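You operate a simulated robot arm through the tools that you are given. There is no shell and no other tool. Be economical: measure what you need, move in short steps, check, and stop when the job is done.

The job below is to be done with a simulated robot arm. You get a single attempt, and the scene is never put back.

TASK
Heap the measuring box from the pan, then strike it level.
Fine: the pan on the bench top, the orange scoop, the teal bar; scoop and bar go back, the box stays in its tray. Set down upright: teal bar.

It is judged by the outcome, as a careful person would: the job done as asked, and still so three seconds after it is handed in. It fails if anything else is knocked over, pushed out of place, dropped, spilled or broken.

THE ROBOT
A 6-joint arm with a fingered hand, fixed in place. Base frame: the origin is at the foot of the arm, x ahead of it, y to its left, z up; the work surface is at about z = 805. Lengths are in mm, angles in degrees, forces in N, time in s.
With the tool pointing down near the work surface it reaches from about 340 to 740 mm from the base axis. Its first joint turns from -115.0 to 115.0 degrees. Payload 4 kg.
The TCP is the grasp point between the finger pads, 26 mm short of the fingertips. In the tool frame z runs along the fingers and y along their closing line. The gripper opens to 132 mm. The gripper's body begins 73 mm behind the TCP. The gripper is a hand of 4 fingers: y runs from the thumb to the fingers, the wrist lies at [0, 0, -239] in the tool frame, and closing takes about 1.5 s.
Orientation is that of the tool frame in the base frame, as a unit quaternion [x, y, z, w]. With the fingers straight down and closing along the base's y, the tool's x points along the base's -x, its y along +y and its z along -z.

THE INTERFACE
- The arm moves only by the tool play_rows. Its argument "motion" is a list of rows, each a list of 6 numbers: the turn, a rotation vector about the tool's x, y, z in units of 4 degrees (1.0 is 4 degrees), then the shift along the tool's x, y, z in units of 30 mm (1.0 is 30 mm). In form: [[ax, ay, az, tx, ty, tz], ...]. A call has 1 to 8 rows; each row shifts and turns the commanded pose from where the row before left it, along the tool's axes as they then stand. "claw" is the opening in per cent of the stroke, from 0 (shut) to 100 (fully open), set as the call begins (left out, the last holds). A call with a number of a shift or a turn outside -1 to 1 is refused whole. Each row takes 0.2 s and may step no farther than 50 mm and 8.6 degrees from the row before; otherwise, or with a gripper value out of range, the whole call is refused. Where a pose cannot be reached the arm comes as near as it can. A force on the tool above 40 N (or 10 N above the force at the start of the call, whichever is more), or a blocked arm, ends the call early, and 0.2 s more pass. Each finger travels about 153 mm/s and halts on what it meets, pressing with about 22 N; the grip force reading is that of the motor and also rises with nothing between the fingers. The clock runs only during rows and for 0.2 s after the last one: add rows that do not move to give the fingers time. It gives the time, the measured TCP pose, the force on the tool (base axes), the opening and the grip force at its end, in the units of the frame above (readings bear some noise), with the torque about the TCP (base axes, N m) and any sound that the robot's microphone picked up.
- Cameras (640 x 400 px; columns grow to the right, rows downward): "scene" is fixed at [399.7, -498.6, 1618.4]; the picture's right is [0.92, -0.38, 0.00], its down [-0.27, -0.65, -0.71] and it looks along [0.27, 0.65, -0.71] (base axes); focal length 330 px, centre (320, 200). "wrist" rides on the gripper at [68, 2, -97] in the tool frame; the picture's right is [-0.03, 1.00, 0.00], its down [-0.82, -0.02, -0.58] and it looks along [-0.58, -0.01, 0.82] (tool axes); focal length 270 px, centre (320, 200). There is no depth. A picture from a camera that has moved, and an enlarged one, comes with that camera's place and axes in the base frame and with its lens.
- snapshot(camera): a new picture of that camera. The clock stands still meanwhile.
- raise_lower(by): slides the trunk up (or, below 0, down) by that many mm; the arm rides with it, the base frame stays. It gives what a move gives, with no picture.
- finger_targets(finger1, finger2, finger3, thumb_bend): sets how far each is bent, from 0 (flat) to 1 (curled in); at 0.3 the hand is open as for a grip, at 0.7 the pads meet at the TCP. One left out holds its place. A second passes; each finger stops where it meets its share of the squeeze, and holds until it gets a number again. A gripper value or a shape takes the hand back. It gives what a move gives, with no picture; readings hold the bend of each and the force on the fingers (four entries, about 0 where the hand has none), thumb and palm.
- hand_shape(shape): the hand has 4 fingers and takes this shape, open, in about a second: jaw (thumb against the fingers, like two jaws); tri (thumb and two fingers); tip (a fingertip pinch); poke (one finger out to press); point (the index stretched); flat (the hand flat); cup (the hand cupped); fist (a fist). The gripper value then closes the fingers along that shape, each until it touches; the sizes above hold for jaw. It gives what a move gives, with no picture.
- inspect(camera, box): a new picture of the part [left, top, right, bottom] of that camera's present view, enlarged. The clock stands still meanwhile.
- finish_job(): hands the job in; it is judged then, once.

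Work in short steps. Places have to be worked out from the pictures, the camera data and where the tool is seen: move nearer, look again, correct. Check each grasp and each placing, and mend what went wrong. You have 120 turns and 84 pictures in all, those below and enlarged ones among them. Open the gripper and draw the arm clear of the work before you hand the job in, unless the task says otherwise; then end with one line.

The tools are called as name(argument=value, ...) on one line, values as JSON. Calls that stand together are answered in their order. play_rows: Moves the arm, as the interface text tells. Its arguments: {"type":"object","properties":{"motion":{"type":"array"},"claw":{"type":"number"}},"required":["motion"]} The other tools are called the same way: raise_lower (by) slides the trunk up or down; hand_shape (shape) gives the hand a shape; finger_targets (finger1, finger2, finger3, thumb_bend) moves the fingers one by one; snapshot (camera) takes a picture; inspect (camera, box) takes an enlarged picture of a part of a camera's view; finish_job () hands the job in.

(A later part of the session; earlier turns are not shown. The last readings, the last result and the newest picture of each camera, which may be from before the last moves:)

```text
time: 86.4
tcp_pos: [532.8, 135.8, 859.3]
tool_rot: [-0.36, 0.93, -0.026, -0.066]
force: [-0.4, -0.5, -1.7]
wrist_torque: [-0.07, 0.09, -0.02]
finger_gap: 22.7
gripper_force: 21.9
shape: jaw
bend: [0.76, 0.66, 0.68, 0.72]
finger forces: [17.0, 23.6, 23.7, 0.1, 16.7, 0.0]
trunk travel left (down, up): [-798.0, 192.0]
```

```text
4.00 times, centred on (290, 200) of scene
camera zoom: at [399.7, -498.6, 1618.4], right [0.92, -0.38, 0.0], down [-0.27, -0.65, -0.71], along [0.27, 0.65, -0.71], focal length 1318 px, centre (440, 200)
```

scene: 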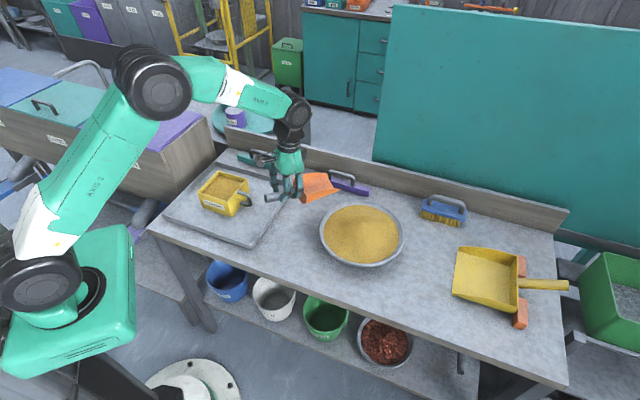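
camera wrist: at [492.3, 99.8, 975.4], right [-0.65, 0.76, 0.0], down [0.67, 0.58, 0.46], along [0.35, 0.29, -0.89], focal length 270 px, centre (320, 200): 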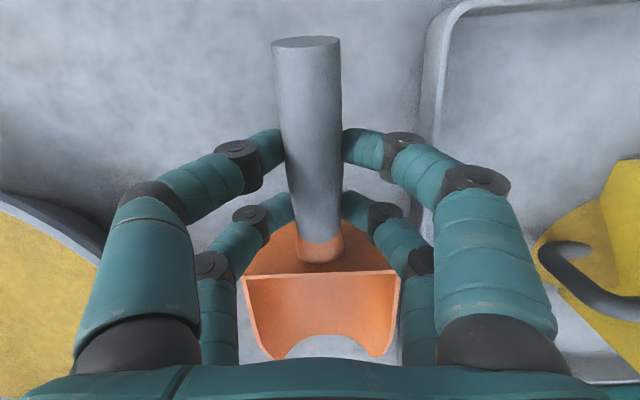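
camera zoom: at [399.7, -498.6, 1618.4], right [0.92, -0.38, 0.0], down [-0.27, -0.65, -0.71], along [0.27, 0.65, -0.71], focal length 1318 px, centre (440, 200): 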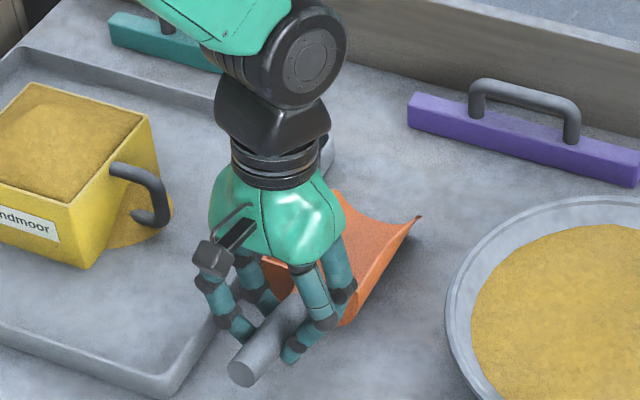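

The scoop sits about 12 mm short of its old spot. I shift it forward and keep lowering.

play_rows(motion=[[0, 0, 0, -0.42, 0.07, 0.02], [0, 0, 0, 0, 0, 0.08], [0, 0, 0, 0, 0, 0]])

play_rows(motion=[[0, 0, 0, 0, 0, 0.1], [0, 0, 0, 0, 0, 0]])

play_rows(motion=[[0, 0, 0, 0, 0, 0.1], [0, 0, 0, 0, 0, 0]])

```text
time: 87.2
tcp_pos: [539.0, 144.1, 855.1]
tool_rot: [-0.36, 0.93, -0.027, -0.066]
force: [-2.5, -1.5, 8.4]
wrist_torque: [0.14, -0.05, 0.01]
finger_gap: 23.3
gripper_force: 22.1
shape: jaw
bend: [0.76, 0.67, 0.7, 0.72]
finger forces: [17.1, 23.5, 23.4, 0.0, 16.7, 0.1]
trunk travel left (down, up): [-798.0, 192.0]
```

```text
time: 87.8
tcp_pos: [539.5, 144.8, 853.4]
tool_rot: [-0.36, 0.93, -0.026, -0.065]
force: [-5.2, -2.9, 13.4]
wrist_torque: [0.23, -0.2, 0.03]
finger_gap: 23.3
gripper_force: 21.8
shape: jaw
bend: [0.76, 0.68, 0.7, 0.72]
finger forces: [16.5, 23.4, 23.1, 0.0, 16.4, 0.0]
trunk travel left (down, up): [-798.0, 192.0]
```

```text
time: 88.4
tcp_pos: [539.7, 144.2, 847.9]
tool_rot: [-0.36, 0.93, -0.026, -0.066]
force: [-4.8, -4.1, 13.2]
wrist_torque: [0.17, -0.21, -0.01]
finger_gap: 23.0
gripper_force: 21.7
shape: jaw
bend: [0.76, 0.7, 0.71, 0.72]
finger forces: [16.2, 20.8, 21.3, 0.0, 16.0, 0.0]
trunk travel left (down, up): [-798.0, 192.0]
```

On the bench: contact force is up and the scoop is rotating flat. I release and rise.

play_rows(motion=[[0, 0, 0, 0, 0, 0], [0, 0, 0, 0, 0, 0], [0, 0, 0, 0, 0, 0], [0, 0, 0, 0, 0, -0.8], [0, 0, 0, 0, 0, -1], [0, 0, 0, 0, 0, -1], [0, 0, 0, 0, 0, -1], [0, 0, 0, 0, 0, -1]], claw=60)

snapshot(camera="wrist")

inspect(camera="scene", box=[170, 120, 340, 250])

```text
time: 90.2
tcp_pos: [554.2, 158.2, 988.2]
tool_rot: [-0.359, 0.931, -0.026, -0.067]
force: [-0.3, -0.7, -0.2]
wrist_torque: [0.0, 0.0, 0.01]
finger_gap: 78.7
gripper_force: 0.0
shape: jaw
bend: [0.71, 0.71, 0.71, 0.7]
finger forces: [0.1, 0.0, 0.0, 0.0, 0.1, 0.0]
trunk travel left (down, up): [-798.0, 192.0]
```

```text
17 pictures are left
camera wrist: at [512.9, 122.2, 1094.2], right [-0.65, 0.76, 0.0], down [0.67, 0.58, 0.46], along [0.35, 0.29, -0.89], focal length 270 px, centre (320, 200)
```

wrist: 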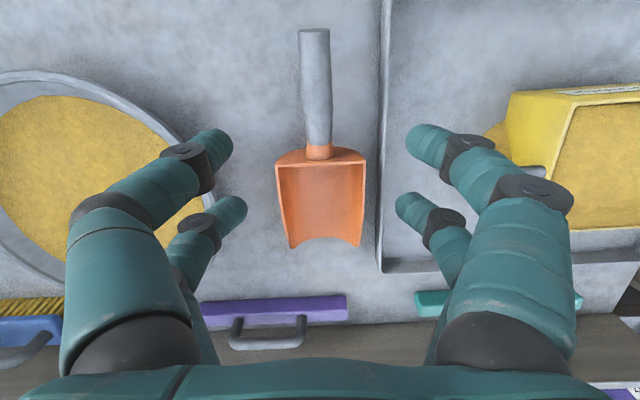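

```text
3.08 times, centred on (255, 185) of scene
camera zoom: at [399.7, -498.6, 1618.4], right [0.92, -0.38, 0.0], down [-0.27, -0.65, -0.71], along [0.27, 0.65, -0.71], focal length 1014 px, centre (520, 246)
```

zoom: 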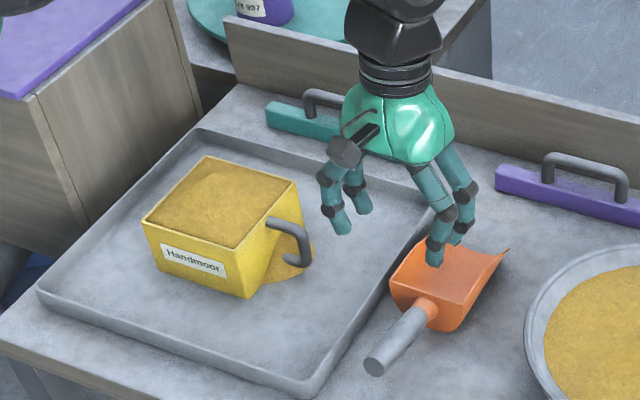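

The scoop is back on its spot, matching the original picture to a pixel or two. Next is the teal bar, far out at r≈770, so I raise the trunk for reach and turn the hand to straddle its handle (yaw about -39°).

raise_lower(by=127)

play_rows(motion=[[0, -1, 0, 0, 0, 0], [0, -1, 0, 0, 0, 0], [0, 0, 1, 0, 0, 0], [0, 0, 1, 0, 0, 0], [0, 0, 1, 0, 0, 0], [0, 0, 1, 0, 0, 0], [0, 0, 1, 0, 0, 0], [0, 0, 1, 0, 0, 0]])

play_rows(motion=[[0, 0, 1, 0, 0, 0], [0, 0, 1, 0, 0, 0], [0, 0, 1, 0, 0, 0], [0, 0, 1, 0, 0, 0], [0, 0, 1, 0, 0, 0], [0, 0, 1, 0, 0, 0], [0, 0, 1, 0, 0, 0], [0, 0, 1, 0, 0, 0]])

play_rows(motion=[[0, 0, 1, 0, 0, 0], [0, 0, 1, 0, 0, 0], [0, 0, 1, 0, 0, 0], [0, 0, 1, 0, 0, 0], [0, 0, 1, 0, 0, 0], [0, 0, 1, 0, 0, 0]])

```text
time: 91.7
tcp_pos: [554.2, 158.6, 1114.9]
tool_rot: [-0.36, 0.93, -0.027, -0.067]
force: [0.7, 0.6, 1.1]
wrist_torque: [-0.01, 0.02, 0.01]
finger_gap: 78.8
gripper_force: 0.0
shape: jaw
bend: [0.71, 0.71, 0.71, 0.7]
finger forces: [0.0, 0.0, 0.0, 0.0, 0.1, 0.1]
trunk travel left (down, up): [-925.0, 65.0]
```

```text
time: 93.5
tcp_pos: [553.9, 158.6, 1114.3]
tool_rot: [-0.159, 0.987, -0.001, -0.001]
force: [-0.2, -0.7, -0.6]
wrist_torque: [0.0, 0.0, -0.01]
finger_gap: 78.7
gripper_force: 0.1
shape: jaw
bend: [0.71, 0.71, 0.71, 0.7]
finger forces: [0.0, 0.0, 0.0, 0.0, 0.0, 0.1]
trunk travel left (down, up): [-925.0, 65.0]
```

```text
time: 95.3
tcp_pos: [555.2, 158.2, 1115.2]
tool_rot: [0.119, 0.993, -0.001, -0.001]
force: [0.1, 0.7, -0.5]
wrist_torque: [-0.05, 0.0, 0.05]
finger_gap: 78.7
gripper_force: 0.0
shape: jaw
bend: [0.71, 0.71, 0.71, 0.7]
finger forces: [0.0, 0.0, 0.0, 0.0, 0.0, 0.0]
trunk travel left (down, up): [-925.0, 65.0]
```

```text
time: 96.7
tcp_pos: [554.1, 158.7, 1115.6]
tool_rot: [0.324, 0.946, -0.002, 0.0]
force: [0.2, 0.0, 0.8]
wrist_torque: [0.03, 0.0, -0.04]
finger_gap: 78.5
gripper_force: 0.1
shape: jaw
bend: [0.71, 0.71, 0.71, 0.7]
finger forces: [0.1, 0.0, 0.0, 0.1, 0.1, 0.1]
trunk travel left (down, up): [-925.0, 65.0]
```

Now I move toward the bar at hover height, tilting the fingers outward 8°.

play_rows(motion=[[0, 0, 0, 0.7, 0.68, 0.1], [0, 0, 0, 0.7, 0.68, 0.1], [0, 0, 0, 0.7, 0.68, 0.1], [0, 0, 0, 0.7, 0.68, 0.1], [0, 0, 0, 0.7, 0.68, 0.2], [0, 0, 0, 0.7, 0.68, 0.2], [0, 0, 0, 0.7, 0.68, 0.3], [0, 0, 0, 0.6, 0.68, 0.4]])

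play_rows(motion=[[-1, 0, 0, 0.3, 0.68, 0.4], [-1, 0, 0, 0.3, 0.68, 0.5], [0, 0, 0, 0.2, 0.65, 0.8], [0, 0, 0, 0.2, 0.6, 0.8], [0, 0, 0, 0, 0, 0]])

snapshot(camera="wrist")

```text
time: 98.5
tcp_pos: [523.9, 389.3, 1067.6]
tool_rot: [0.323, 0.946, -0.002, 0.0]
force: [-0.1, 0.1, -0.4]
wrist_torque: [0.03, 0.01, -0.01]
finger_gap: 78.9
gripper_force: 0.0
shape: jaw
bend: [0.71, 0.71, 0.71, 0.7]
finger forces: [0.0, 0.0, 0.0, 0.0, 0.0, 0.0]
trunk travel left (down, up): [-925.0, 65.0]
```

```text
time: 99.7
tcp_pos: [552.5, 472.6, 1001.7]
tool_rot: [0.322, 0.944, 0.064, 0.022]
force: [-0.6, 0.8, 0.0]
wrist_torque: [-0.03, 0.0, 0.01]
finger_gap: 78.6
gripper_force: 0.0
shape: jaw
bend: [0.71, 0.71, 0.71, 0.7]
finger forces: [0.0, 0.0, 0.0, 0.0, 0.1, 0.1]
trunk travel left (down, up): [-925.0, 65.0]
```

```text
15 pictures are left
camera wrist: at [491.4, 504.1, 1097.5], right [0.63, 0.77, 0.14], down [0.59, -0.58, 0.57], along [0.52, -0.28, -0.81], focal length 270 px, centre (320, 200)
```

wrist: 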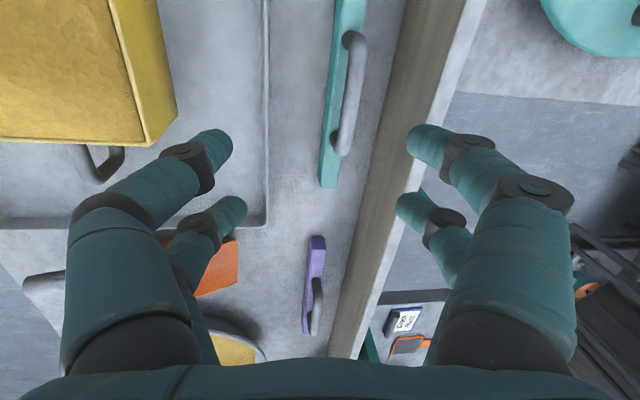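

I triangulate the teal handle rod with its centre near (574, 508, 862) along -39.7°. I approach to about 40 mm above with a narrower opening.

play_rows(motion=[[0, 0, 0.5, 0, 0, 0], [0, 0, 0, 0.05, 0.18, 0.85], [0, 0, 0, 0.05, 0.18, 0.85], [0, 0, 0, 0.05, 0.18, 0.85], [0, 0, 0, 0.05, 0.18, 0.85], [0, 0, 0, 0, 0, 0]], claw=42)

snapshot(camera="wrist")

```text
time: 101.1
tcp_pos: [569.9, 504.3, 903.7]
tool_rot: [0.339, 0.938, 0.064, 0.021]
force: [0.8, -0.5, -0.8]
wrist_torque: [-0.04, 0.03, -0.01]
finger_gap: 56.0
gripper_force: 0.0
shape: jaw
bend: [0.73, 0.73, 0.73, 0.7]
finger forces: [0.1, 0.1, 0.0, 0.0, 0.1, 0.1]
trunk travel left (down, up): [-925.0, 65.0]
```

```text
14 pictures are left
camera wrist: at [509.6, 538.6, 1001.1], right [0.65, 0.75, 0.14], down [0.57, -0.6, 0.57], along [0.5, -0.29, -0.81], focal length 270 px, centre (320, 200)
```

wrist: 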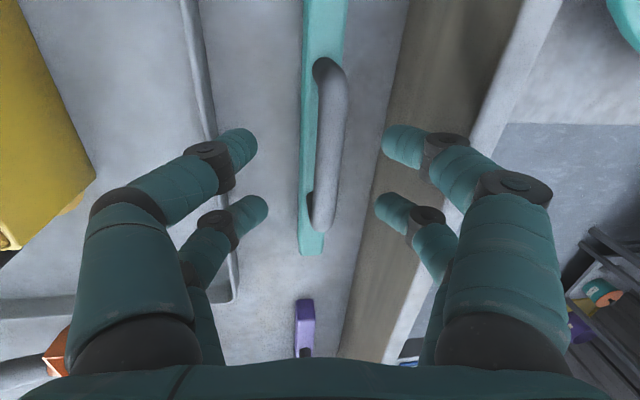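

Up close the bar lies nearer -45°. I correct the yaw by 5° and the lateral by 4 mm, then descend onto the handle.

play_rows(motion=[[0.17, 0, 1, -0.1, 0.14, 0], [0.03, 0, 0.2, 0, 0, 0.3], [0, 0, 0, 0, 0, 0.5], [0, 0, 0, 0, 0, 0.45], [0, 0, 0, 0, 0, 0]])

snapshot(camera="wrist")

```text
time: 102.3
tcp_pos: [568.8, 501.6, 868.6]
tool_rot: [0.378, 0.924, 0.058, 0.015]
force: [0.5, 0.1, -0.8]
wrist_torque: [0.03, -0.02, -0.01]
finger_gap: 55.9
gripper_force: 0.0
shape: jaw
bend: [0.73, 0.73, 0.73, 0.7]
finger forces: [0.1, 0.1, 0.1, 0.1, 0.0, 0.0]
out of reach, approached as far as the arm can: row 1, 3
trunk travel left (down, up): [-925.0, 65.0]
```

```text
13 pictures are left
camera wrist: at [513.3, 539.2, 965.8], right [0.71, 0.69, 0.12], down [0.53, -0.64, 0.56], along [0.46, -0.34, -0.82], focal length 270 px, centre (320, 200)
```

wrist: 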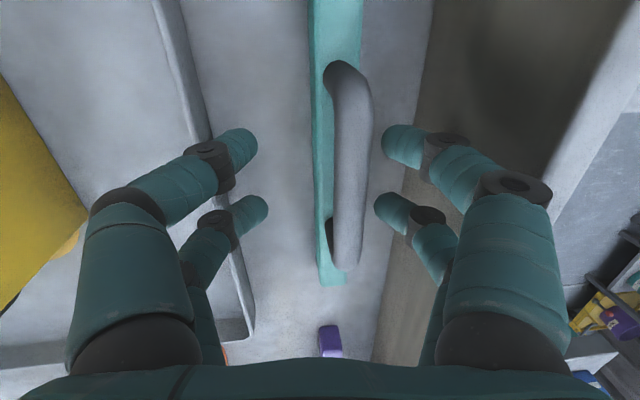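

The rod is about 15 mm farther out than the finger midline, and the arm is at full reach. I tilt the fingers out another 8° to gain reach and shift outward.

play_rows(motion=[[-1, 0, 0, 0, 0, 0], [-1, 0, 0, 0, 0, 0], [0, 0, 0, 0, 0.21, 0.1], [0, 0, 0, 0, 0.21, 0.1], [0, 0, 0, 0, 0, 0]])

snapshot(camera="wrist")

```text
time: 103.1
tcp_pos: [582.2, 515.1, 863.8]
tool_rot: [0.376, 0.919, 0.116, 0.039]
force: [-25.6, -25.0, 12.0]
wrist_torque: [1.32, -1.36, -0.1]
finger_gap: 49.9
gripper_force: 0.1
shape: jaw
bend: [0.74, 0.74, 0.73, 0.7]
finger forces: [16.3, 19.4, 0.0, 0.0, 0.1, 0.1]
out of reach, approached as far as the arm can: row 1, 2, 3
trunk travel left (down, up): [-925.0, 65.0]
stopped in row 3: the force on the tool passed its limit at 44 N (the readings are from after the stop); the commanded pose is now the measured one
```

```text
12 pictures are left
camera wrist: at [518.3, 544.3, 957.8], right [0.7, 0.67, 0.24], down [0.48, -0.69, 0.54], along [0.53, -0.27, -0.8], focal length 270 px, centre (320, 200)
```

wrist: 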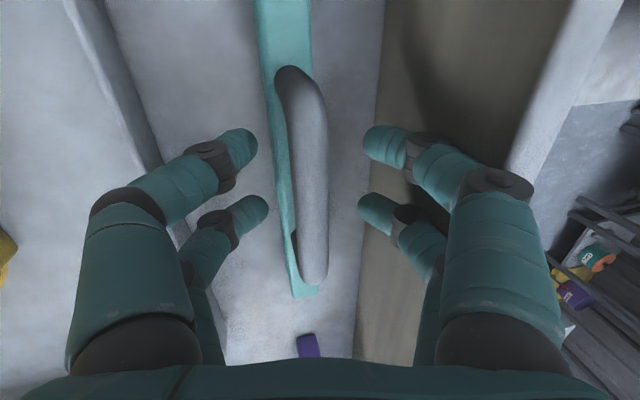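

The rod is now centred; the outer fingers are just pressing the back wall. I ease off 3 mm and close.

play_rows(motion=[[0, 0, 0, 0, -0.1, -0.03], [0, 0, 0, 0, 0, 0], [0, 0, 0, 0, 0, 0], [0, 0, 0, 0, 0, 0], [0, 0, 0, 0, 0, 0], [0, 0, 0, 0, 0, 0], [0, 0, 0, 0, 0, 0], [0, 0, 0, 0, 0, 0]], claw=0)

snapshot(camera="wrist")

```text
time: 104.9
tcp_pos: [586.3, 518.3, 860.4]
tool_rot: [0.376, 0.919, 0.115, 0.038]
force: [-5.3, -5.0, -3.2]
wrist_torque: [0.07, -0.05, -0.04]
finger_gap: 0.1
gripper_force: 21.6
shape: jaw
bend: [0.74, 0.73, 0.64, 0.68]
finger forces: [2.4, 4.4, 0.0, 0.0, 0.0, 0.0]
out of reach, approached as far as the arm can: row 1
trunk travel left (down, up): [-925.0, 65.0]
```

```text
11 pictures are left
camera wrist: at [521.9, 547.8, 955.4], right [0.7, 0.67, 0.24], down [0.48, -0.69, 0.54], along [0.53, -0.26, -0.8], focal length 270 px, centre (320, 200)
```

wrist: 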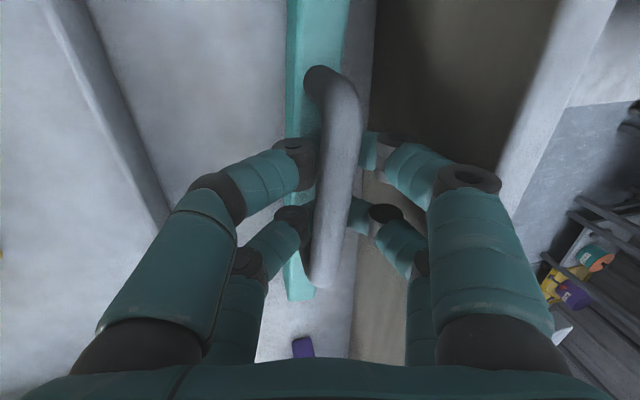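

The fingertips closed under the rod; the hand is about 8 mm too low. I open, raise with the trunk 9 mm, and close again.

play_rows(motion=[[0, 0, 0, 0, 0, 0], [0, 0, 0, 0, 0, 0], [0, 0, 0, 0, 0, 0]], claw=35)

raise_lower(by=9)

play_rows(motion=[[0, 0, 0, 0, -0.1, 0], [0, 0, 0, 0, 0, 0], [0, 0, 0, 0, 0, 0], [0, 0, 0, 0, 0, 0], [0, 0, 0, 0, 0, 0], [0, 0, 0, 0, 0, 0], [0, 0, 0, 0, 0, 0], [0, 0, 0, 0, 0, 0]], claw=0)

```text
time: 105.7
tcp_pos: [583.0, 516.4, 858.3]
tool_rot: [0.376, 0.919, 0.113, 0.037]
force: [-20.9, -20.0, -13.0]
wrist_torque: [0.42, -0.44, -0.03]
finger_gap: 39.5
gripper_force: 0.0
shape: jaw
bend: [0.74, 0.74, 0.74, 0.7]
finger forces: [14.0, 15.1, 0.0, 0.1, 0.1, 0.0]
trunk travel left (down, up): [-925.0, 65.0]
```

```text
time: 106.2
tcp_pos: [583.9, 517.3, 872.0]
tool_rot: [0.376, 0.918, 0.117, 0.039]
force: [-16.5, -16.9, -0.8]
wrist_torque: [0.4, -0.44, -0.06]
finger_gap: 40.0
gripper_force: 0.1
shape: jaw
bend: [0.74, 0.74, 0.74, 0.7]
finger forces: [10.8, 12.0, 0.0, 0.1, 0.0, 0.0]
trunk travel left (down, up): [-934.0, 56.0]
```

```text
time: 108.0
tcp_pos: [585.5, 517.6, 868.0]
tool_rot: [0.375, 0.919, 0.114, 0.038]
force: [-0.2, 0.5, -1.9]
wrist_torque: [0.0, -0.02, 0.0]
finger_gap: 0.2
gripper_force: 22.3
shape: jaw
bend: [0.73, 0.73, 0.69, 0.67]
finger forces: [15.1, 0.0, 0.0, 0.0, 16.0, 0.0]
trunk travel left (down, up): [-934.0, 56.0]
```

The gap reads shut but finger 1 and thumb press; I look.

snapshot(camera="wrist")

```text
10 pictures are left
camera wrist: at [521.5, 547.5, 963.6], right [0.7, 0.67, 0.24], down [0.48, -0.69, 0.54], along [0.53, -0.27, -0.8], focal length 270 px, centre (320, 200)
```

wrist: 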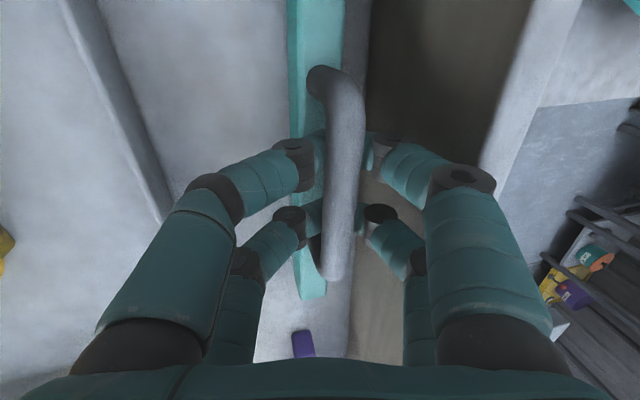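

The rod is still above the pads, so I go another 12 mm higher with a smaller opening.

play_rows(motion=[[0, 0, 0, 0, -0.05, 0], [0, 0, 0, 0, 0, 0], [0, 0, 0, 0, 0, 0]], claw=25)

raise_lower(by=12)

play_rows(motion=[[0, 0, 0, 0, 0, 0], [0, 0, 0, 0, 0, 0], [0, 0, 0, 0, 0, 0], [0, 0, 0, 0, 0, 0], [0, 0, 0, 0, 0, 0], [0, 0, 0, 0, 0, 0], [0, 0, 0, 0, 0, 0]], claw=0)

```text
time: 108.8
tcp_pos: [583.8, 517.0, 867.5]
tool_rot: [0.376, 0.919, 0.114, 0.038]
force: [-7.7, -7.2, -2.9]
wrist_torque: [0.1, -0.16, -0.05]
finger_gap: 30.8
gripper_force: 0.0
shape: jaw
bend: [0.74, 0.74, 0.73, 0.7]
finger forces: [4.2, 5.3, 0.0, 0.0, 0.0, 0.1]
out of reach, approached as far as the arm can: row 1
trunk travel left (down, up): [-934.0, 56.0]
```

```text
time: 109.5
tcp_pos: [584.6, 519.3, 882.1]
tool_rot: [0.376, 0.918, 0.117, 0.04]
force: [-4.4, -4.5, 1.9]
wrist_torque: [0.18, -0.17, -0.05]
finger_gap: 31.4
gripper_force: 0.1
shape: jaw
bend: [0.74, 0.74, 0.73, 0.7]
finger forces: [3.4, 4.0, 0.0, 0.0, 0.0, 0.1]
trunk travel left (down, up): [-946.0, 44.0]
```

```text
time: 111.0
tcp_pos: [585.2, 517.9, 880.5]
tool_rot: [0.376, 0.919, 0.116, 0.038]
force: [0.4, 0.1, 1.6]
wrist_torque: [0.08, -0.01, -0.02]
finger_gap: 5.3
gripper_force: 22.1
shape: jaw
bend: [0.73, 0.73, 0.71, 0.69]
finger forces: [20.2, 19.3, 19.1, 0.1, 20.1, 0.1]
trunk travel left (down, up): [-946.0, 44.0]
```

All four pads now press about 20 N on the rod. I lift by trunk a little and look.

raise_lower(by=30)

inspect(camera="scene", box=[190, 90, 350, 220])

```text
time: 111.8
tcp_pos: [584.9, 518.8, 908.9]
tool_rot: [0.376, 0.919, 0.115, 0.038]
force: [0.7, 1.0, -1.7]
wrist_torque: [0.03, 0.01, -0.02]
finger_gap: 5.7
gripper_force: 21.8
shape: jaw
bend: [0.73, 0.73, 0.71, 0.69]
finger forces: [20.0, 19.2, 19.0, 0.0, 20.8, 0.0]
trunk travel left (down, up): [-976.0, 14.0]
```

```text
3.08 times, centred on (270, 155) of scene
camera zoom: at [399.7, -498.6, 1618.4], right [0.92, -0.38, 0.0], down [-0.27, -0.65, -0.71], along [0.27, 0.65, -0.71], focal length 1014 px, centre (474, 338)
```

zoom: 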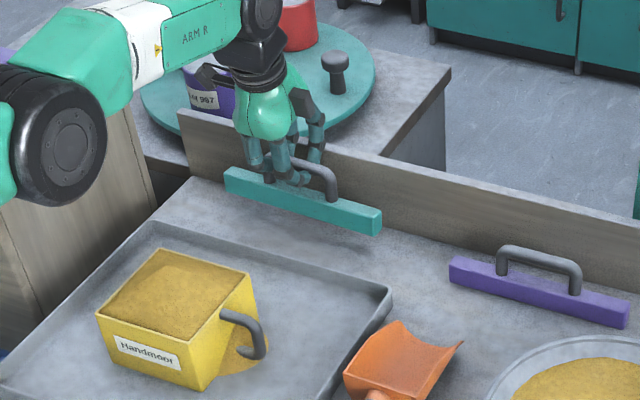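

The bar is lifted and level; its bottom is 75.5 mm below the TCP. I carry it inward and up, keeping the tilt, to the near side of the box.

play_rows(motion=[[0, 0, 0, 0.02, -0.42, -0.75], [0, 0, 0, 0.02, -0.42, -0.75], [0, 0, 0, 0.02, -0.42, -0.75], [0, 0, 0, 0.04, -0.42, -0.75], [0, 0, 0, 0.05, -0.93, -0.23], [0, 0, 0, 0.05, -0.93, -0.23], [0, 0, 0, 0.05, -0.93, -0.23], [0, 0, 0, 0, 0, 0]])

play_rows(motion=[[0, 0, 0, 0.05, -0.93, -0.23], [0, 0, 0, 0.05, -0.93, -0.23], [0, 0, 0, 0.05, -0.93, -0.23], [0, 0, 0, 0.05, -0.93, -0.23], [0, 0, 0, 0.05, -0.93, -0.23], [0, 0, 0, 0, 0, 0]])

snapshot(camera="wrist")

```text
time: 113.6
tcp_pos: [591.0, 523.9, 974.8]
tool_rot: [0.376, 0.919, 0.116, 0.039]
force: [-0.2, -0.3, -2.1]
wrist_torque: [-0.04, -0.02, -0.01]
finger_gap: 5.4
gripper_force: 22.0
shape: jaw
bend: [0.73, 0.73, 0.71, 0.69]
finger forces: [19.8, 19.3, 19.0, 0.1, 20.7, 0.1]
out of reach, approached as far as the arm can: row 1, 2, 3, 4, 5, 6, 7
trunk travel left (down, up): [-976.0, 14.0]
```

```text
time: 115.0
tcp_pos: [590.8, 523.5, 973.6]
tool_rot: [0.375, 0.919, 0.115, 0.039]
force: [0.3, 0.5, -1.9]
wrist_torque: [-0.01, 0.03, 0.0]
finger_gap: 5.4
gripper_force: 21.7
shape: jaw
bend: [0.73, 0.73, 0.71, 0.69]
finger forces: [19.8, 19.2, 19.0, 0.1, 20.6, 0.0]
out of reach, approached as far as the arm can: row 1, 2, 3, 4, 5
trunk travel left (down, up): [-976.0, 14.0]
```

```text
8 pictures are left
camera wrist: at [528.0, 553.7, 1070.3], right [0.7, 0.67, 0.24], down [0.48, -0.69, 0.54], along [0.53, -0.27, -0.8], focal length 270 px, centre (320, 200)
```

wrist: 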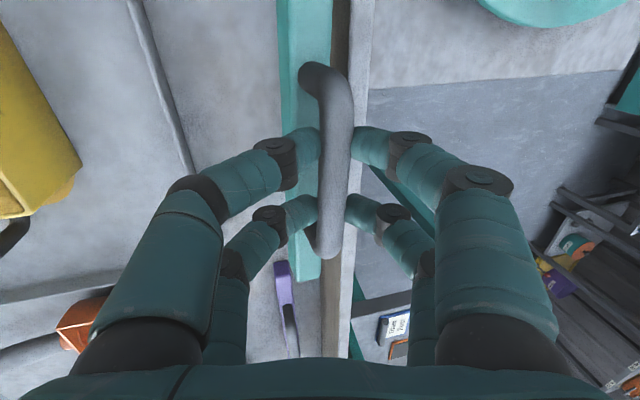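

The arm reports out of reach and is not moving inward, so its solution seems stuck at full stretch. I lower the trunk modestly and test a null row.

raise_lower(by=-50)

play_rows(motion=[[0, 0, 0, 0, 0, 0]])

```text
time: 115.9
tcp_pos: [590.3, 523.0, 925.1]
tool_rot: [0.376, 0.919, 0.115, 0.038]
force: [-0.3, -0.3, -1.3]
wrist_torque: [-0.02, 0.0, -0.01]
finger_gap: 5.2
gripper_force: 22.6
shape: jaw
bend: [0.73, 0.73, 0.71, 0.69]
finger forces: [19.8, 19.3, 19.0, 0.0, 20.7, 0.0]
trunk travel left (down, up): [-926.0, 64.0]
```

```text
time: 116.3
tcp_pos: [591.8, 524.0, 925.3]
tool_rot: [0.376, 0.919, 0.115, 0.038]
force: [0.3, 0.4, -1.4]
wrist_torque: [-0.01, 0.03, -0.02]
finger_gap: 5.4
gripper_force: 22.3
shape: jaw
bend: [0.73, 0.73, 0.71, 0.69]
finger forces: [19.8, 19.2, 19.0, 0.1, 20.7, 0.0]
trunk travel left (down, up): [-926.0, 64.0]
```

The commanded pose is reset to the measured one. I test a small inward step.

play_rows(motion=[[0, 0, 0, 0, -0.3, -0.07], [0, 0, 0, 0, -0.3, -0.07]])

```text
time: 116.9
tcp_pos: [591.2, 524.5, 923.8]
tool_rot: [0.376, 0.919, 0.115, 0.039]
force: [-1.2, 0.2, -1.6]
wrist_torque: [-0.03, 0.01, -0.04]
finger_gap: 5.3
gripper_force: 22.6
shape: jaw
bend: [0.73, 0.73, 0.71, 0.69]
finger forces: [19.7, 19.3, 19.0, 0.0, 20.7, 0.0]
out of reach, approached as far as the arm can: row 1, 2
trunk travel left (down, up): [-926.0, 64.0]
```

Pure radial steps stick at the straight-elbow singularity. Earlier a wrist tilt freed it, so I tilt outward a few degrees while pulling in.

play_rows(motion=[[-1, 0, 0, 0, -0.5, -0.3], [-1, 0, 0, 0, -0.5, -0.3], [0, 0, 0, 0, -0.5, -0.3]])

```text
time: 117.7
tcp_pos: [608.7, 540.7, 927.0]
tool_rot: [0.373, 0.909, 0.173, 0.063]
force: [-26.0, -25.3, -1.1]
wrist_torque: [-0.63, 0.77, 0.23]
finger_gap: 6.4
gripper_force: 22.2
shape: jaw
bend: [0.73, 0.73, 0.71, 0.69]
finger forces: [15.8, 15.9, 26.5, 0.1, 30.0, 0.1]
out of reach, approached as far as the arm can: row 1, 2, 3
trunk travel left (down, up): [-926.0, 64.0]
```

That pressed the bar on the wall. I reverse: tilt the fingers inward, which draws the bar away from the wall and bends the elbow the other way.

play_rows(motion=[[1, 0, 0, 0, 0, 0], [1, 0, 0, 0, -0.2, -0.1], [1, 0, 0, 0, -0.3, -0.1], [1, 0, 0, 0, -0.4, -0.1]])

```text
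time: 118.7
tcp_pos: [570.3, 500.4, 932.6]
tool_rot: [0.378, 0.924, 0.05, 0.012]
force: [0.0, 0.0, -1.1]
wrist_torque: [0.04, -0.02, -0.02]
finger_gap: 5.2
gripper_force: 22.0
shape: jaw
bend: [0.72, 0.73, 0.71, 0.69]
finger forces: [21.6, 20.7, 20.4, 0.0, 21.8, 0.0]
out of reach, approached as far as the arm can: row 1, 2, 3, 4
trunk travel left (down, up): [-926.0, 64.0]
```

The wrist is still pinned at r≈733. I test other directions, up and sideways, to see which free it.

play_rows(motion=[[0, 0, 0, 0.5, 0, 0]])

play_rows(motion=[[0, 0, 0, 0, 0, -0.7]])

play_rows(motion=[[1, 0, 0, 0, 0, 0]])

```text
time: 119.1
tcp_pos: [559.1, 511.1, 934.3]
tool_rot: [0.377, 0.925, 0.05, 0.011]
force: [0.4, 0.4, -1.5]
wrist_torque: [-0.03, -0.01, 0.03]
finger_gap: 5.0
gripper_force: 22.6
shape: jaw
bend: [0.72, 0.73, 0.71, 0.69]
finger forces: [21.6, 20.6, 20.5, 0.0, 21.8, 0.1]
trunk travel left (down, up): [-926.0, 64.0]
```

```text
time: 119.5
tcp_pos: [558.1, 511.8, 955.0]
tool_rot: [0.378, 0.925, 0.05, 0.011]
force: [1.0, -0.4, -1.5]
wrist_torque: [0.02, 0.0, 0.02]
finger_gap: 5.2
gripper_force: 22.2
shape: jaw
bend: [0.72, 0.73, 0.71, 0.69]
finger forces: [21.6, 20.6, 20.4, 0.1, 21.8, 0.0]
trunk travel left (down, up): [-926.0, 64.0]
```

```text
time: 119.9
tcp_pos: [549.4, 502.6, 955.8]
tool_rot: [0.378, 0.925, 0.018, -0.001]
force: [-0.8, 0.0, -2.4]
wrist_torque: [0.02, -0.07, -0.01]
finger_gap: 5.1
gripper_force: 21.6
shape: jaw
bend: [0.72, 0.73, 0.71, 0.69]
finger forces: [21.5, 20.7, 20.5, 0.0, 21.7, 0.0]
out of reach, approached as far as the arm can: row 1
trunk travel left (down, up): [-926.0, 64.0]
```

Up and sideways moves were free. From here I try inward again, combined with up.

play_rows(motion=[[0, 0, 0, 0, -0.2, -0.5], [0, 0, 0, 0, -0.4, -0.5], [0, 0, 0, 0, -0.6, -0.3]])

```text
time: 120.7
tcp_pos: [548.5, 498.9, 994.5]
tool_rot: [0.378, 0.926, 0.018, -0.001]
force: [-0.6, -0.6, -1.0]
wrist_torque: [0.03, -0.01, 0.04]
finger_gap: 5.0
gripper_force: 21.6
shape: jaw
bend: [0.73, 0.73, 0.71, 0.69]
finger forces: [21.6, 20.5, 20.2, 0.1, 21.7, 0.0]
out of reach, approached as far as the arm can: row 1, 2, 3
trunk travel left (down, up): [-926.0, 64.0]
```

Up plus inward stays straight, so I try down plus inward, which bends the elbow the opposite way.

play_rows(motion=[[0, 0, 0, 0, -0.4, 0.6], [0, 0, 0, 0, -0.6, 0.6], [0, 0, 0, 0, -0.6, 0.3]])

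```text
time: 121.5
tcp_pos: [547.1, 497.4, 945.6]
tool_rot: [0.378, 0.926, 0.018, -0.002]
force: [0.2, -0.8, -1.9]
wrist_torque: [0.0, -0.03, -0.05]
finger_gap: 4.8
gripper_force: 22.0
shape: jaw
bend: [0.73, 0.73, 0.71, 0.69]
finger forces: [21.4, 20.4, 20.2, 0.0, 21.6, 0.0]
out of reach, approached as far as the arm can: row 1, 2, 3
trunk travel left (down, up): [-926.0, 64.0]
```

A yaw step also triggered out of reach before, so a wrist joint limit may be involved. I try turning yaw back 8° and then going inward.

play_rows(motion=[[0, 0, -1, 0, 0, 0], [0, 0, -1, 0, 0, 0]])

play_rows(motion=[[0, 0, 0, 0, -0.4, 0], [0, 0, 0, 0, -0.6, 0]])

```text
time: 122.1
tcp_pos: [549.3, 499.5, 944.6]
tool_rot: [0.312, 0.95, 0.018, 0.0]
force: [-0.5, 0.3, -0.9]
wrist_torque: [-0.03, -0.01, 0.0]
finger_gap: 4.9
gripper_force: 22.0
shape: jaw
bend: [0.73, 0.73, 0.71, 0.69]
finger forces: [21.4, 20.5, 20.2, 0.0, 21.7, 0.0]
trunk travel left (down, up): [-926.0, 64.0]
```

```text
time: 122.7
tcp_pos: [551.3, 496.7, 943.7]
tool_rot: [0.313, 0.95, 0.017, 0.0]
force: [0.5, 0.2, -1.6]
wrist_torque: [0.04, 0.0, 0.01]
finger_gap: 5.1
gripper_force: 22.3
shape: jaw
bend: [0.73, 0.73, 0.71, 0.69]
finger forces: [21.3, 20.4, 20.2, 0.0, 21.7, 0.0]
out of reach, approached as far as the arm can: row 1, 2
trunk travel left (down, up): [-926.0, 64.0]
```

Yaw is fine but radial is still stuck. One scene picture to see the arm's configuration.

snapshot(camera="scene")

```text
7 pictures are left
```

scene: 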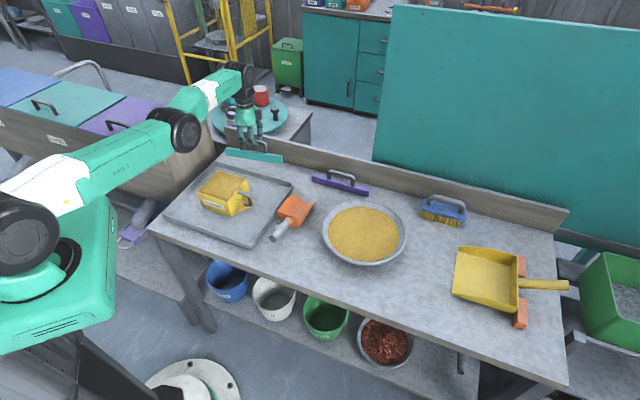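

The elbow is exactly straight, so a 10 mm step inward would need about a 19° elbow jump in one row. I try tiny, growing inward steps instead.

play_rows(motion=[[0, 0, 0, 0, 0, 0], [0, 0, 0, 0, -0.02, 0], [0, 0, 0, 0, -0.02, 0], [0, 0, 0, 0, -0.03, 0], [0, 0, 0, 0, -0.035, 0], [0, 0, 0, 0, -0.05, 0], [0, 0, 0, 0, -0.065, 0], [0, 0, 0, 0, -0.08, 0]])

```text
time: 124.5
tcp_pos: [549.5, 496.3, 942.9]
tool_rot: [0.312, 0.95, 0.018, 0.0]
force: [-0.4, -0.3, -1.0]
wrist_torque: [0.0, -0.01, -0.02]
finger_gap: 5.0
gripper_force: 22.4
shape: jaw
bend: [0.73, 0.73, 0.71, 0.69]
finger forces: [21.4, 20.5, 20.2, 0.1, 21.6, 0.0]
out of reach, approached as far as the arm can: row 6, 8
trunk travel left (down, up): [-926.0, 64.0]
```

Inward translation gives the solver no first-order elbow motion. Pitching about the wrist point should bend the elbow, so I tilt with the TCP swinging inward, then take small inward steps.

play_rows(motion=[[1, 0, 0, 0, -0.556, 0.02], [1, 0, 0, 0, -0.556, 0.02], [1, 0, 0, 0, -0.6, 0.02], [0, 0, 0, 0, -0.05, 0], [0, 0, 0, 0, -0.08, 0], [0, 0, 0, 0, -0.12, 0], [0, 0, 0, 0, -0.15, 0], [0, 0, 0, 0, -0.2, 0]])

```text
time: 126.3
tcp_pos: [518.9, 458.1, 945.1]
tool_rot: [0.311, 0.946, -0.082, -0.032]
force: [-0.1, 0.2, -1.7]
wrist_torque: [0.04, -0.01, -0.01]
finger_gap: 5.0
gripper_force: 22.3
shape: jaw
bend: [0.73, 0.73, 0.71, 0.69]
finger forces: [21.5, 20.4, 20.0, 0.0, 21.6, 0.0]
out of reach, approached as far as the arm can: row 5, 6, 7, 8
trunk travel left (down, up): [-926.0, 64.0]
```

No luck in that direction. Now the opposite pitch about the wrist, with slightly less outward travel so the wrist is drawn in.

play_rows(motion=[[0, 0, 0, 0, 0, 0], [-1, 0, 0, 0, 0.53, 0], [-1, 0, 0, 0, 0.5, 0], [-1, 0, 0, 0, 0.45, 0], [-1, 0, 0, 0, 0.4, 0], [0, 0, 0, 0, -0.1, 0], [0, 0, 0, 0, -0.15, 0], [0, 0, 0, 0, -0.2, 0]])

```text
time: 128.1
tcp_pos: [560.8, 507.3, 937.5]
tool_rot: [0.312, 0.949, 0.05, 0.011]
force: [0.3, 0.3, -1.0]
wrist_torque: [0.02, 0.02, 0.04]
finger_gap: 4.7
gripper_force: 22.5
shape: jaw
bend: [0.73, 0.73, 0.71, 0.69]
finger forces: [21.3, 20.4, 20.3, 0.0, 21.5, 0.0]
out of reach, approached as far as the arm can: row 4, 5, 6, 7, 8
trunk travel left (down, up): [-926.0, 64.0]
```

The earlier recovery at the pan happened with an outward tilt while rising and the arm elevated. I recreate that: raise the hand well up, drop the trunk to increase elevation, then tilt and rise.

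play_rows(motion=[[0, 0, 0, 0, 0, 0], [0, 0, 0, 0, 0, -0.9], [0, 0, 0, 0, 0, -0.9], [0, 0, 0, 0, 0, -0.9], [0, 0, 0, 0, 0, -0.9], [0, 0, 0, 0, 0, -0.9], [0, 0, 0, 0, 0, -0.9], [0, 0, 0, 0, 0, -0.9]])

raise_lower(by=-120)

play_rows(motion=[[-1, 0, 0, 0, 0, -0.5], [-1, 0, 0, 0, 0, -0.6], [-1, 0, 0, 0, 0, -0.6], [0, 0, 0, 0, -0.2, -0.5], [0, 0, 0, 0, -0.4, -0.3]])

```text
time: 129.9
tcp_pos: [555.4, 496.6, 1126.5]
tool_rot: [0.311, 0.949, 0.052, 0.011]
force: [-0.5, 0.0, -1.9]
wrist_torque: [0.02, -0.03, 0.0]
finger_gap: 5.1
gripper_force: 21.8
shape: jaw
bend: [0.73, 0.73, 0.71, 0.69]
finger forces: [21.1, 20.3, 20.0, 0.1, 21.4, 0.0]
out of reach, approached as far as the arm can: row 2, 3
trunk travel left (down, up): [-926.0, 64.0]
```

```text
time: 131.4
tcp_pos: [556.0, 496.9, 1006.4]
tool_rot: [0.312, 0.949, 0.052, 0.011]
force: [0.2, -0.1, -0.8]
wrist_torque: [-0.02, 0.02, -0.02]
finger_gap: 5.2
gripper_force: 22.1
shape: jaw
bend: [0.73, 0.73, 0.71, 0.69]
finger forces: [21.1, 20.2, 20.0, 0.1, 21.5, 0.0]
trunk travel left (down, up): [-806.0, 184.0]
```

```text
time: 132.6
tcp_pos: [579.3, 509.5, 1091.5]
tool_rot: [0.309, 0.938, 0.148, 0.043]
force: [-1.2, 0.5, -2.9]
wrist_torque: [-0.02, -0.01, -0.01]
finger_gap: 5.1
gripper_force: 22.4
shape: jaw
bend: [0.73, 0.73, 0.71, 0.69]
finger forces: [21.2, 20.2, 20.1, 0.0, 21.4, 0.0]
out of reach, approached as far as the arm can: row 1, 2, 3, 4, 5
trunk travel left (down, up): [-806.0, 184.0]
```

Direction B only cancelled what direction A had done. I am high and clear now, so I pitch farther the same way, about the wrist, to build up real elbow bend. Then I take small inward steps.

play_rows(motion=[[0, 0, 0, 0, 0, 0], [-1, 0, 0, 0, 0.54, 0], [-1, 0, 0, 0, 0.54, 0], [-1, 0, 0, 0, 0.54, 0], [-1, 0, 0, 0, 0.54, 0], [-1, 0, 0, 0, 0.54, 0], [-1, 0, 0, 0, 0.5, 0], [0, 0, 0, 0, -0.05, 0]])

play_rows(motion=[[0, 0, 0, 0, -0.05, -0.03], [0, 0, 0, 0, -0.08, -0.05], [0, 0, 0, 0, -0.12, -0.08], [0, 0, 0, 0, -0.15, -0.1], [0, 0, 0, 0, -0.2, -0.13]])

```text
time: 134.4
tcp_pos: [632.1, 579.3, 1134.5]
tool_rot: [0.294, 0.886, 0.341, 0.107]
force: [-0.6, -0.1, -0.8]
wrist_torque: [-0.06, 0.03, 0.03]
finger_gap: 4.9
gripper_force: 22.4
shape: jaw
bend: [0.73, 0.73, 0.71, 0.69]
finger forces: [20.9, 19.9, 20.1, 0.1, 21.6, 0.0]
out of reach, approached as far as the arm can: row 7
trunk travel left (down, up): [-806.0, 184.0]
```

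```text
time: 135.6
tcp_pos: [632.8, 577.7, 1135.4]
tool_rot: [0.293, 0.886, 0.342, 0.107]
force: [0.5, 0.4, -2.0]
wrist_torque: [-0.04, 0.01, 0.0]
finger_gap: 5.4
gripper_force: 22.4
shape: jaw
bend: [0.73, 0.73, 0.71, 0.69]
finger forces: [20.8, 19.9, 20.1, 0.0, 21.5, 0.1]
out of reach, approached as far as the arm can: row 2, 3, 4, 5
trunk travel left (down, up): [-806.0, 184.0]
```

Elbow-up bending corresponds to tilting the fingers inward. I do a long run that way about the wrist.

play_rows(motion=[[0, 0, 0, 0, 0, 0], [1, 0, 0, 0, -0.556, 0.02], [1, 0, 0, 0, -0.556, 0.02], [1, 0, 0, 0, -0.556, 0.02], [1, 0, 0, 0, -0.556, 0.02], [1, 0, 0, 0, -0.556, 0.02], [1, 0, 0, 0, -0.556, 0.02], [1, 0, 0, 0, -0.556, 0.02]])

play_rows(motion=[[1, 0, 0, 0, -0.556, 0.02], [1, 0, 0, 0, -0.556, 0.02], [1, 0, 0, 0, -0.556, 0.02], [1, 0, 0, 0, -0.556, 0.02], [1, 0, 0, 0, -0.57, 0.02], [1, 0, 0, 0, -0.57, 0.02], [1, 0, 0, 0, -0.57, 0.02], [1, 0, 0, 0, -0.57, 0.02]])

play_rows(motion=[[0, 0, 0, 0, -0.05, 0], [0, 0, 0, 0, -0.1, 0], [0, 0, 0, 0, -0.15, 0], [0, 0, 0, 0, -0.2, 0], [0, 0, 0, 0, -0.3, 0]])

```text
time: 137.4
tcp_pos: [572.5, 499.5, 1073.1]
tool_rot: [0.31, 0.943, 0.117, 0.033]
force: [1.1, -0.2, -1.2]
wrist_torque: [0.02, -0.02, 0.03]
finger_gap: 5.1
gripper_force: 22.1
shape: jaw
bend: [0.73, 0.73, 0.71, 0.69]
finger forces: [20.9, 19.9, 20.0, 0.1, 21.3, 0.1]
trunk travel left (down, up): [-806.0, 184.0]
```

```text
time: 139.2
tcp_pos: [498.2, 396.0, 1067.2]
tool_rot: [0.307, 0.939, -0.147, -0.054]
force: [-0.2, -0.7, -1.6]
wrist_torque: [0.03, 0.0, -0.03]
finger_gap: 5.1
gripper_force: 22.0
shape: jaw
bend: [0.73, 0.73, 0.71, 0.69]
finger forces: [20.8, 20.1, 19.5, 0.0, 21.1, 0.0]
out of reach, approached as far as the arm can: row 6
trunk travel left (down, up): [-806.0, 184.0]
```

```text
time: 140.4
tcp_pos: [484.1, 374.9, 1076.4]
tool_rot: [0.307, 0.939, -0.148, -0.054]
force: [-0.4, 0.2, -2.0]
wrist_torque: [0.06, -0.03, -0.05]
finger_gap: 4.9
gripper_force: 21.6
shape: jaw
bend: [0.73, 0.73, 0.71, 0.69]
finger forces: [20.8, 20.0, 19.5, 0.0, 21.1, 0.0]
trunk travel left (down, up): [-806.0, 184.0]
```

Free again: the inward steps now execute. I pull further in and bring the tilt back to the grasp value of 14°, so the bar is upright.

play_rows(motion=[[0, 0, 0, 0, -0.4, 0.13], [0, 0, 0, 0, -0.6, 0.2], [0, 0, 0, 0, -0.7, 0.23], [0, 0, 0, 0, -0.7, 0.23], [-1, 0, 0, 0, 0, 0], [-1, 0, 0, 0, 0, 0], [-1, 0, 0, 0, 0, 0], [-1, 0, 0, 0, 0, 0]])

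play_rows(motion=[[-1, 0, 0, 0, 0, 0], [-1, 0, 0, 0, 0, 0], [-1, 0, 0, 0, 0, 0], [-1, 0, 0, 0, 0, 0], [0, 0, 0, 0, 0, 0]])

```text
time: 142.2
tcp_pos: [439.7, 316.6, 1076.1]
tool_rot: [0.313, 0.949, -0.015, -0.01]
force: [-0.5, -0.7, -1.3]
wrist_torque: [0.0, 0.0, 0.04]
finger_gap: 4.7
gripper_force: 22.0
shape: jaw
bend: [0.73, 0.73, 0.71, 0.69]
finger forces: [20.6, 19.8, 19.5, 0.0, 21.2, 0.0]
trunk travel left (down, up): [-806.0, 184.0]
```

```text
time: 143.4
tcp_pos: [439.4, 315.7, 1076.7]
tool_rot: [0.311, 0.943, 0.117, 0.034]
force: [0.3, 0.1, -1.6]
wrist_torque: [0.01, 0.02, -0.01]
finger_gap: 4.8
gripper_force: 21.8
shape: jaw
bend: [0.73, 0.73, 0.71, 0.69]
finger forces: [20.5, 19.6, 19.6, 0.1, 21.2, 0.0]
trunk travel left (down, up): [-806.0, 184.0]
```

The bar should be upright again with the hand free. I correct the yaw by 8° and go to the near side of the box with the bar about 25 mm above the rim.

play_rows(motion=[[0, -0.242, 0.97, 0, 0, 0], [0, -0.242, 0.97, 0, 0, 0], [0, 0, 0, 0.36, -0.59, 0.486], [0, 0, 0, 0.36, -0.59, 0.486], [0, 0, 0, 0.36, -0.59, 0.486], [0, 0, 0, 0.36, -0.59, 0.486], [0, 0, 0, 0.36, -0.59, 0.486], [0, 0, 0, 0, 0, 0]])

inspect(camera="scene", box=[160, 110, 290, 230])

```text
time: 145.2
tcp_pos: [349.7, 303.5, 984.0]
tool_rot: [0.376, 0.918, 0.115, 0.041]
force: [-0.2, -0.2, -1.8]
wrist_torque: [0.0, 0.02, 0.02]
finger_gap: 4.9
gripper_force: 21.8
shape: jaw
bend: [0.73, 0.73, 0.71, 0.69]
finger forces: [20.4, 19.5, 19.4, 0.1, 21.0, 0.1]
trunk travel left (down, up): [-806.0, 184.0]
```

```text
3.33 times, centred on (225, 170) of scene
camera zoom: at [399.7, -498.6, 1618.4], right [0.92, -0.38, 0.0], down [-0.27, -0.65, -0.71], along [0.27, 0.65, -0.71], focal length 1098 px, centre (637, 300)
```

zoom: 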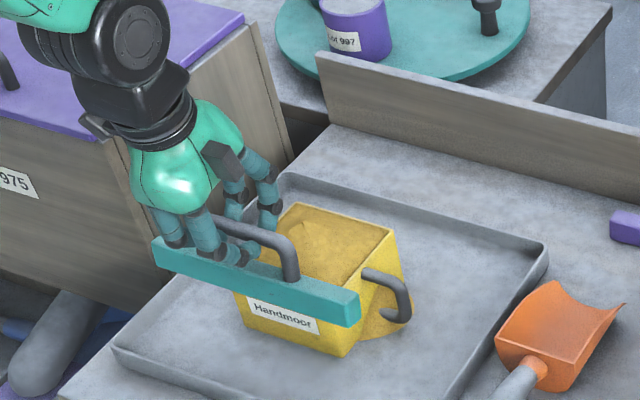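

The bar is upright and parallel to the box edge. I move it over the near rim and lower slowly to find contact.

play_rows(motion=[[0, 0, 0, 0, 0.71, 0.18], [0, 0, 0, 0, -0.12, 0.486], [0, 0, 0, 0, -0.04, 0.162], [0, 0, 0, 0, 0, 0]])

play_rows(motion=[[0, 0, 0, 0, -0.016, 0.065], [0, 0, 0, 0, 0, 0]])

play_rows(motion=[[0, 0, 0, 0, -0.016, 0.065], [0, 0, 0, 0, 0, 0]])

```text
time: 146.2
tcp_pos: [365.9, 320.9, 965.0]
tool_rot: [0.375, 0.919, 0.114, 0.04]
force: [-0.1, 0.5, -2.5]
wrist_torque: [0.03, 0.0, -0.01]
finger_gap: 5.0
gripper_force: 22.0
shape: jaw
bend: [0.73, 0.73, 0.71, 0.69]
finger forces: [20.5, 19.6, 19.4, 0.1, 21.2, 0.0]
trunk travel left (down, up): [-806.0, 184.0]
```

```text
time: 146.8
tcp_pos: [366.5, 322.6, 961.7]
tool_rot: [0.375, 0.919, 0.114, 0.04]
force: [0.1, 0.9, -0.3]
wrist_torque: [-0.03, 0.02, 0.01]
finger_gap: 4.9
gripper_force: 21.4
shape: jaw
bend: [0.73, 0.73, 0.71, 0.69]
finger forces: [20.5, 19.6, 19.4, 0.0, 21.2, 0.0]
trunk travel left (down, up): [-806.0, 184.0]
```

```text
time: 147.4
tcp_pos: [365.9, 321.1, 961.0]
tool_rot: [0.376, 0.919, 0.113, 0.04]
force: [0.6, -0.6, 0.3]
wrist_torque: [0.02, 0.05, -0.01]
finger_gap: 5.0
gripper_force: 22.2
shape: jaw
bend: [0.73, 0.73, 0.71, 0.69]
finger forces: [21.0, 19.7, 19.5, 0.0, 20.9, 0.0]
trunk travel left (down, up): [-806.0, 184.0]
```

The force rose to about zero, so light contact is starting. One more 1 mm step to confirm.

play_rows(motion=[[0, 0, 0, 0, -0.008, 0.032], [0, 0, 0, 0, 0, 0]])

inspect(camera="scene", box=[180, 140, 270, 220])

```text
time: 148.0
tcp_pos: [367.4, 320.4, 959.3]
tool_rot: [0.375, 0.919, 0.114, 0.041]
force: [1.5, -1.7, 3.3]
wrist_torque: [0.12, 0.08, -0.03]
finger_gap: 5.0
gripper_force: 21.9
shape: jaw
bend: [0.73, 0.73, 0.71, 0.69]
finger forces: [21.4, 19.8, 19.5, 0.0, 20.9, 0.0]
trunk travel left (down, up): [-806.0, 184.0]
```

```text
5.00 times, centred on (225, 180) of scene
camera zoom: at [399.7, -498.6, 1618.4], right [0.92, -0.38, 0.0], down [-0.27, -0.65, -0.71], along [0.27, 0.65, -0.71], focal length 1648 px, centre (795, 300)
```

zoom: 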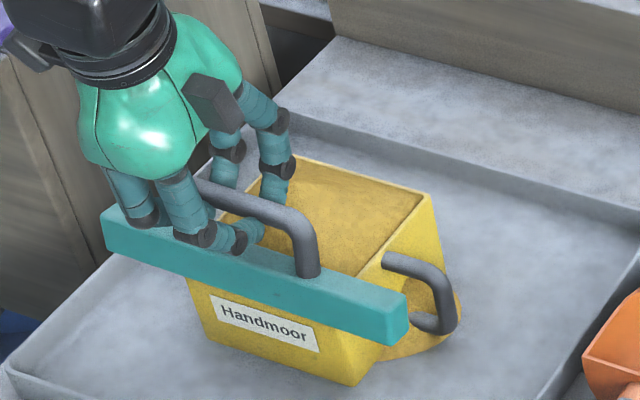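

Contact is confirmed at TCP z≈960 and the bar lies flat on the near rim. I ease up 0.7 mm and sweep steadily outward across the box.

play_rows(motion=[[0, 0, 0, 0, 0.006, -0.023], [0, 0, 0, -0.007, 0.387, 0.0964], [0, 0, 0, -0.007, 0.387, 0.0964], [0, 0, 0, -0.007, 0.387, 0.0964], [0, 0, 0, -0.007, 0.387, 0.0964], [0, 0, 0, -0.007, 0.387, 0.0964], [0, 0, 0, -0.007, 0.387, 0.0964]])

play_rows(motion=[[0, 0, 0, -0.007, 0.387, 0.0964], [0, 0, 0, -0.007, 0.387, 0.0964], [0, 0, 0, -0.007, 0.387, 0.0964], [0, 0, 0, -0.007, 0.387, 0.0964], [0, 0, 0, -0.007, 0.387, 0.0964], [0, 0, 0, -0.007, 0.387, 0.0964], [0, 0, 0, 0, 0, 0]])

```text
time: 149.6
tcp_pos: [419.5, 371.3, 959.1]
tool_rot: [0.376, 0.919, 0.114, 0.041]
force: [-0.8, -1.4, 1.4]
wrist_torque: [0.05, 0.1, 0.01]
finger_gap: 5.1
gripper_force: 21.9
shape: jaw
bend: [0.73, 0.73, 0.71, 0.69]
finger forces: [21.4, 20.4, 19.6, 0.2, 21.6, 0.0]
trunk travel left (down, up): [-806.0, 184.0]
```

```text
time: 151.2
tcp_pos: [470.2, 421.7, 959.3]
tool_rot: [0.376, 0.919, 0.114, 0.041]
force: [-0.8, 0.1, -1.3]
wrist_torque: [-0.03, -0.03, -0.01]
finger_gap: 4.7
gripper_force: 21.4
shape: jaw
bend: [0.73, 0.73, 0.71, 0.69]
finger forces: [21.6, 20.1, 19.6, 0.0, 21.7, 0.0]
trunk travel left (down, up): [-806.0, 184.0]
```

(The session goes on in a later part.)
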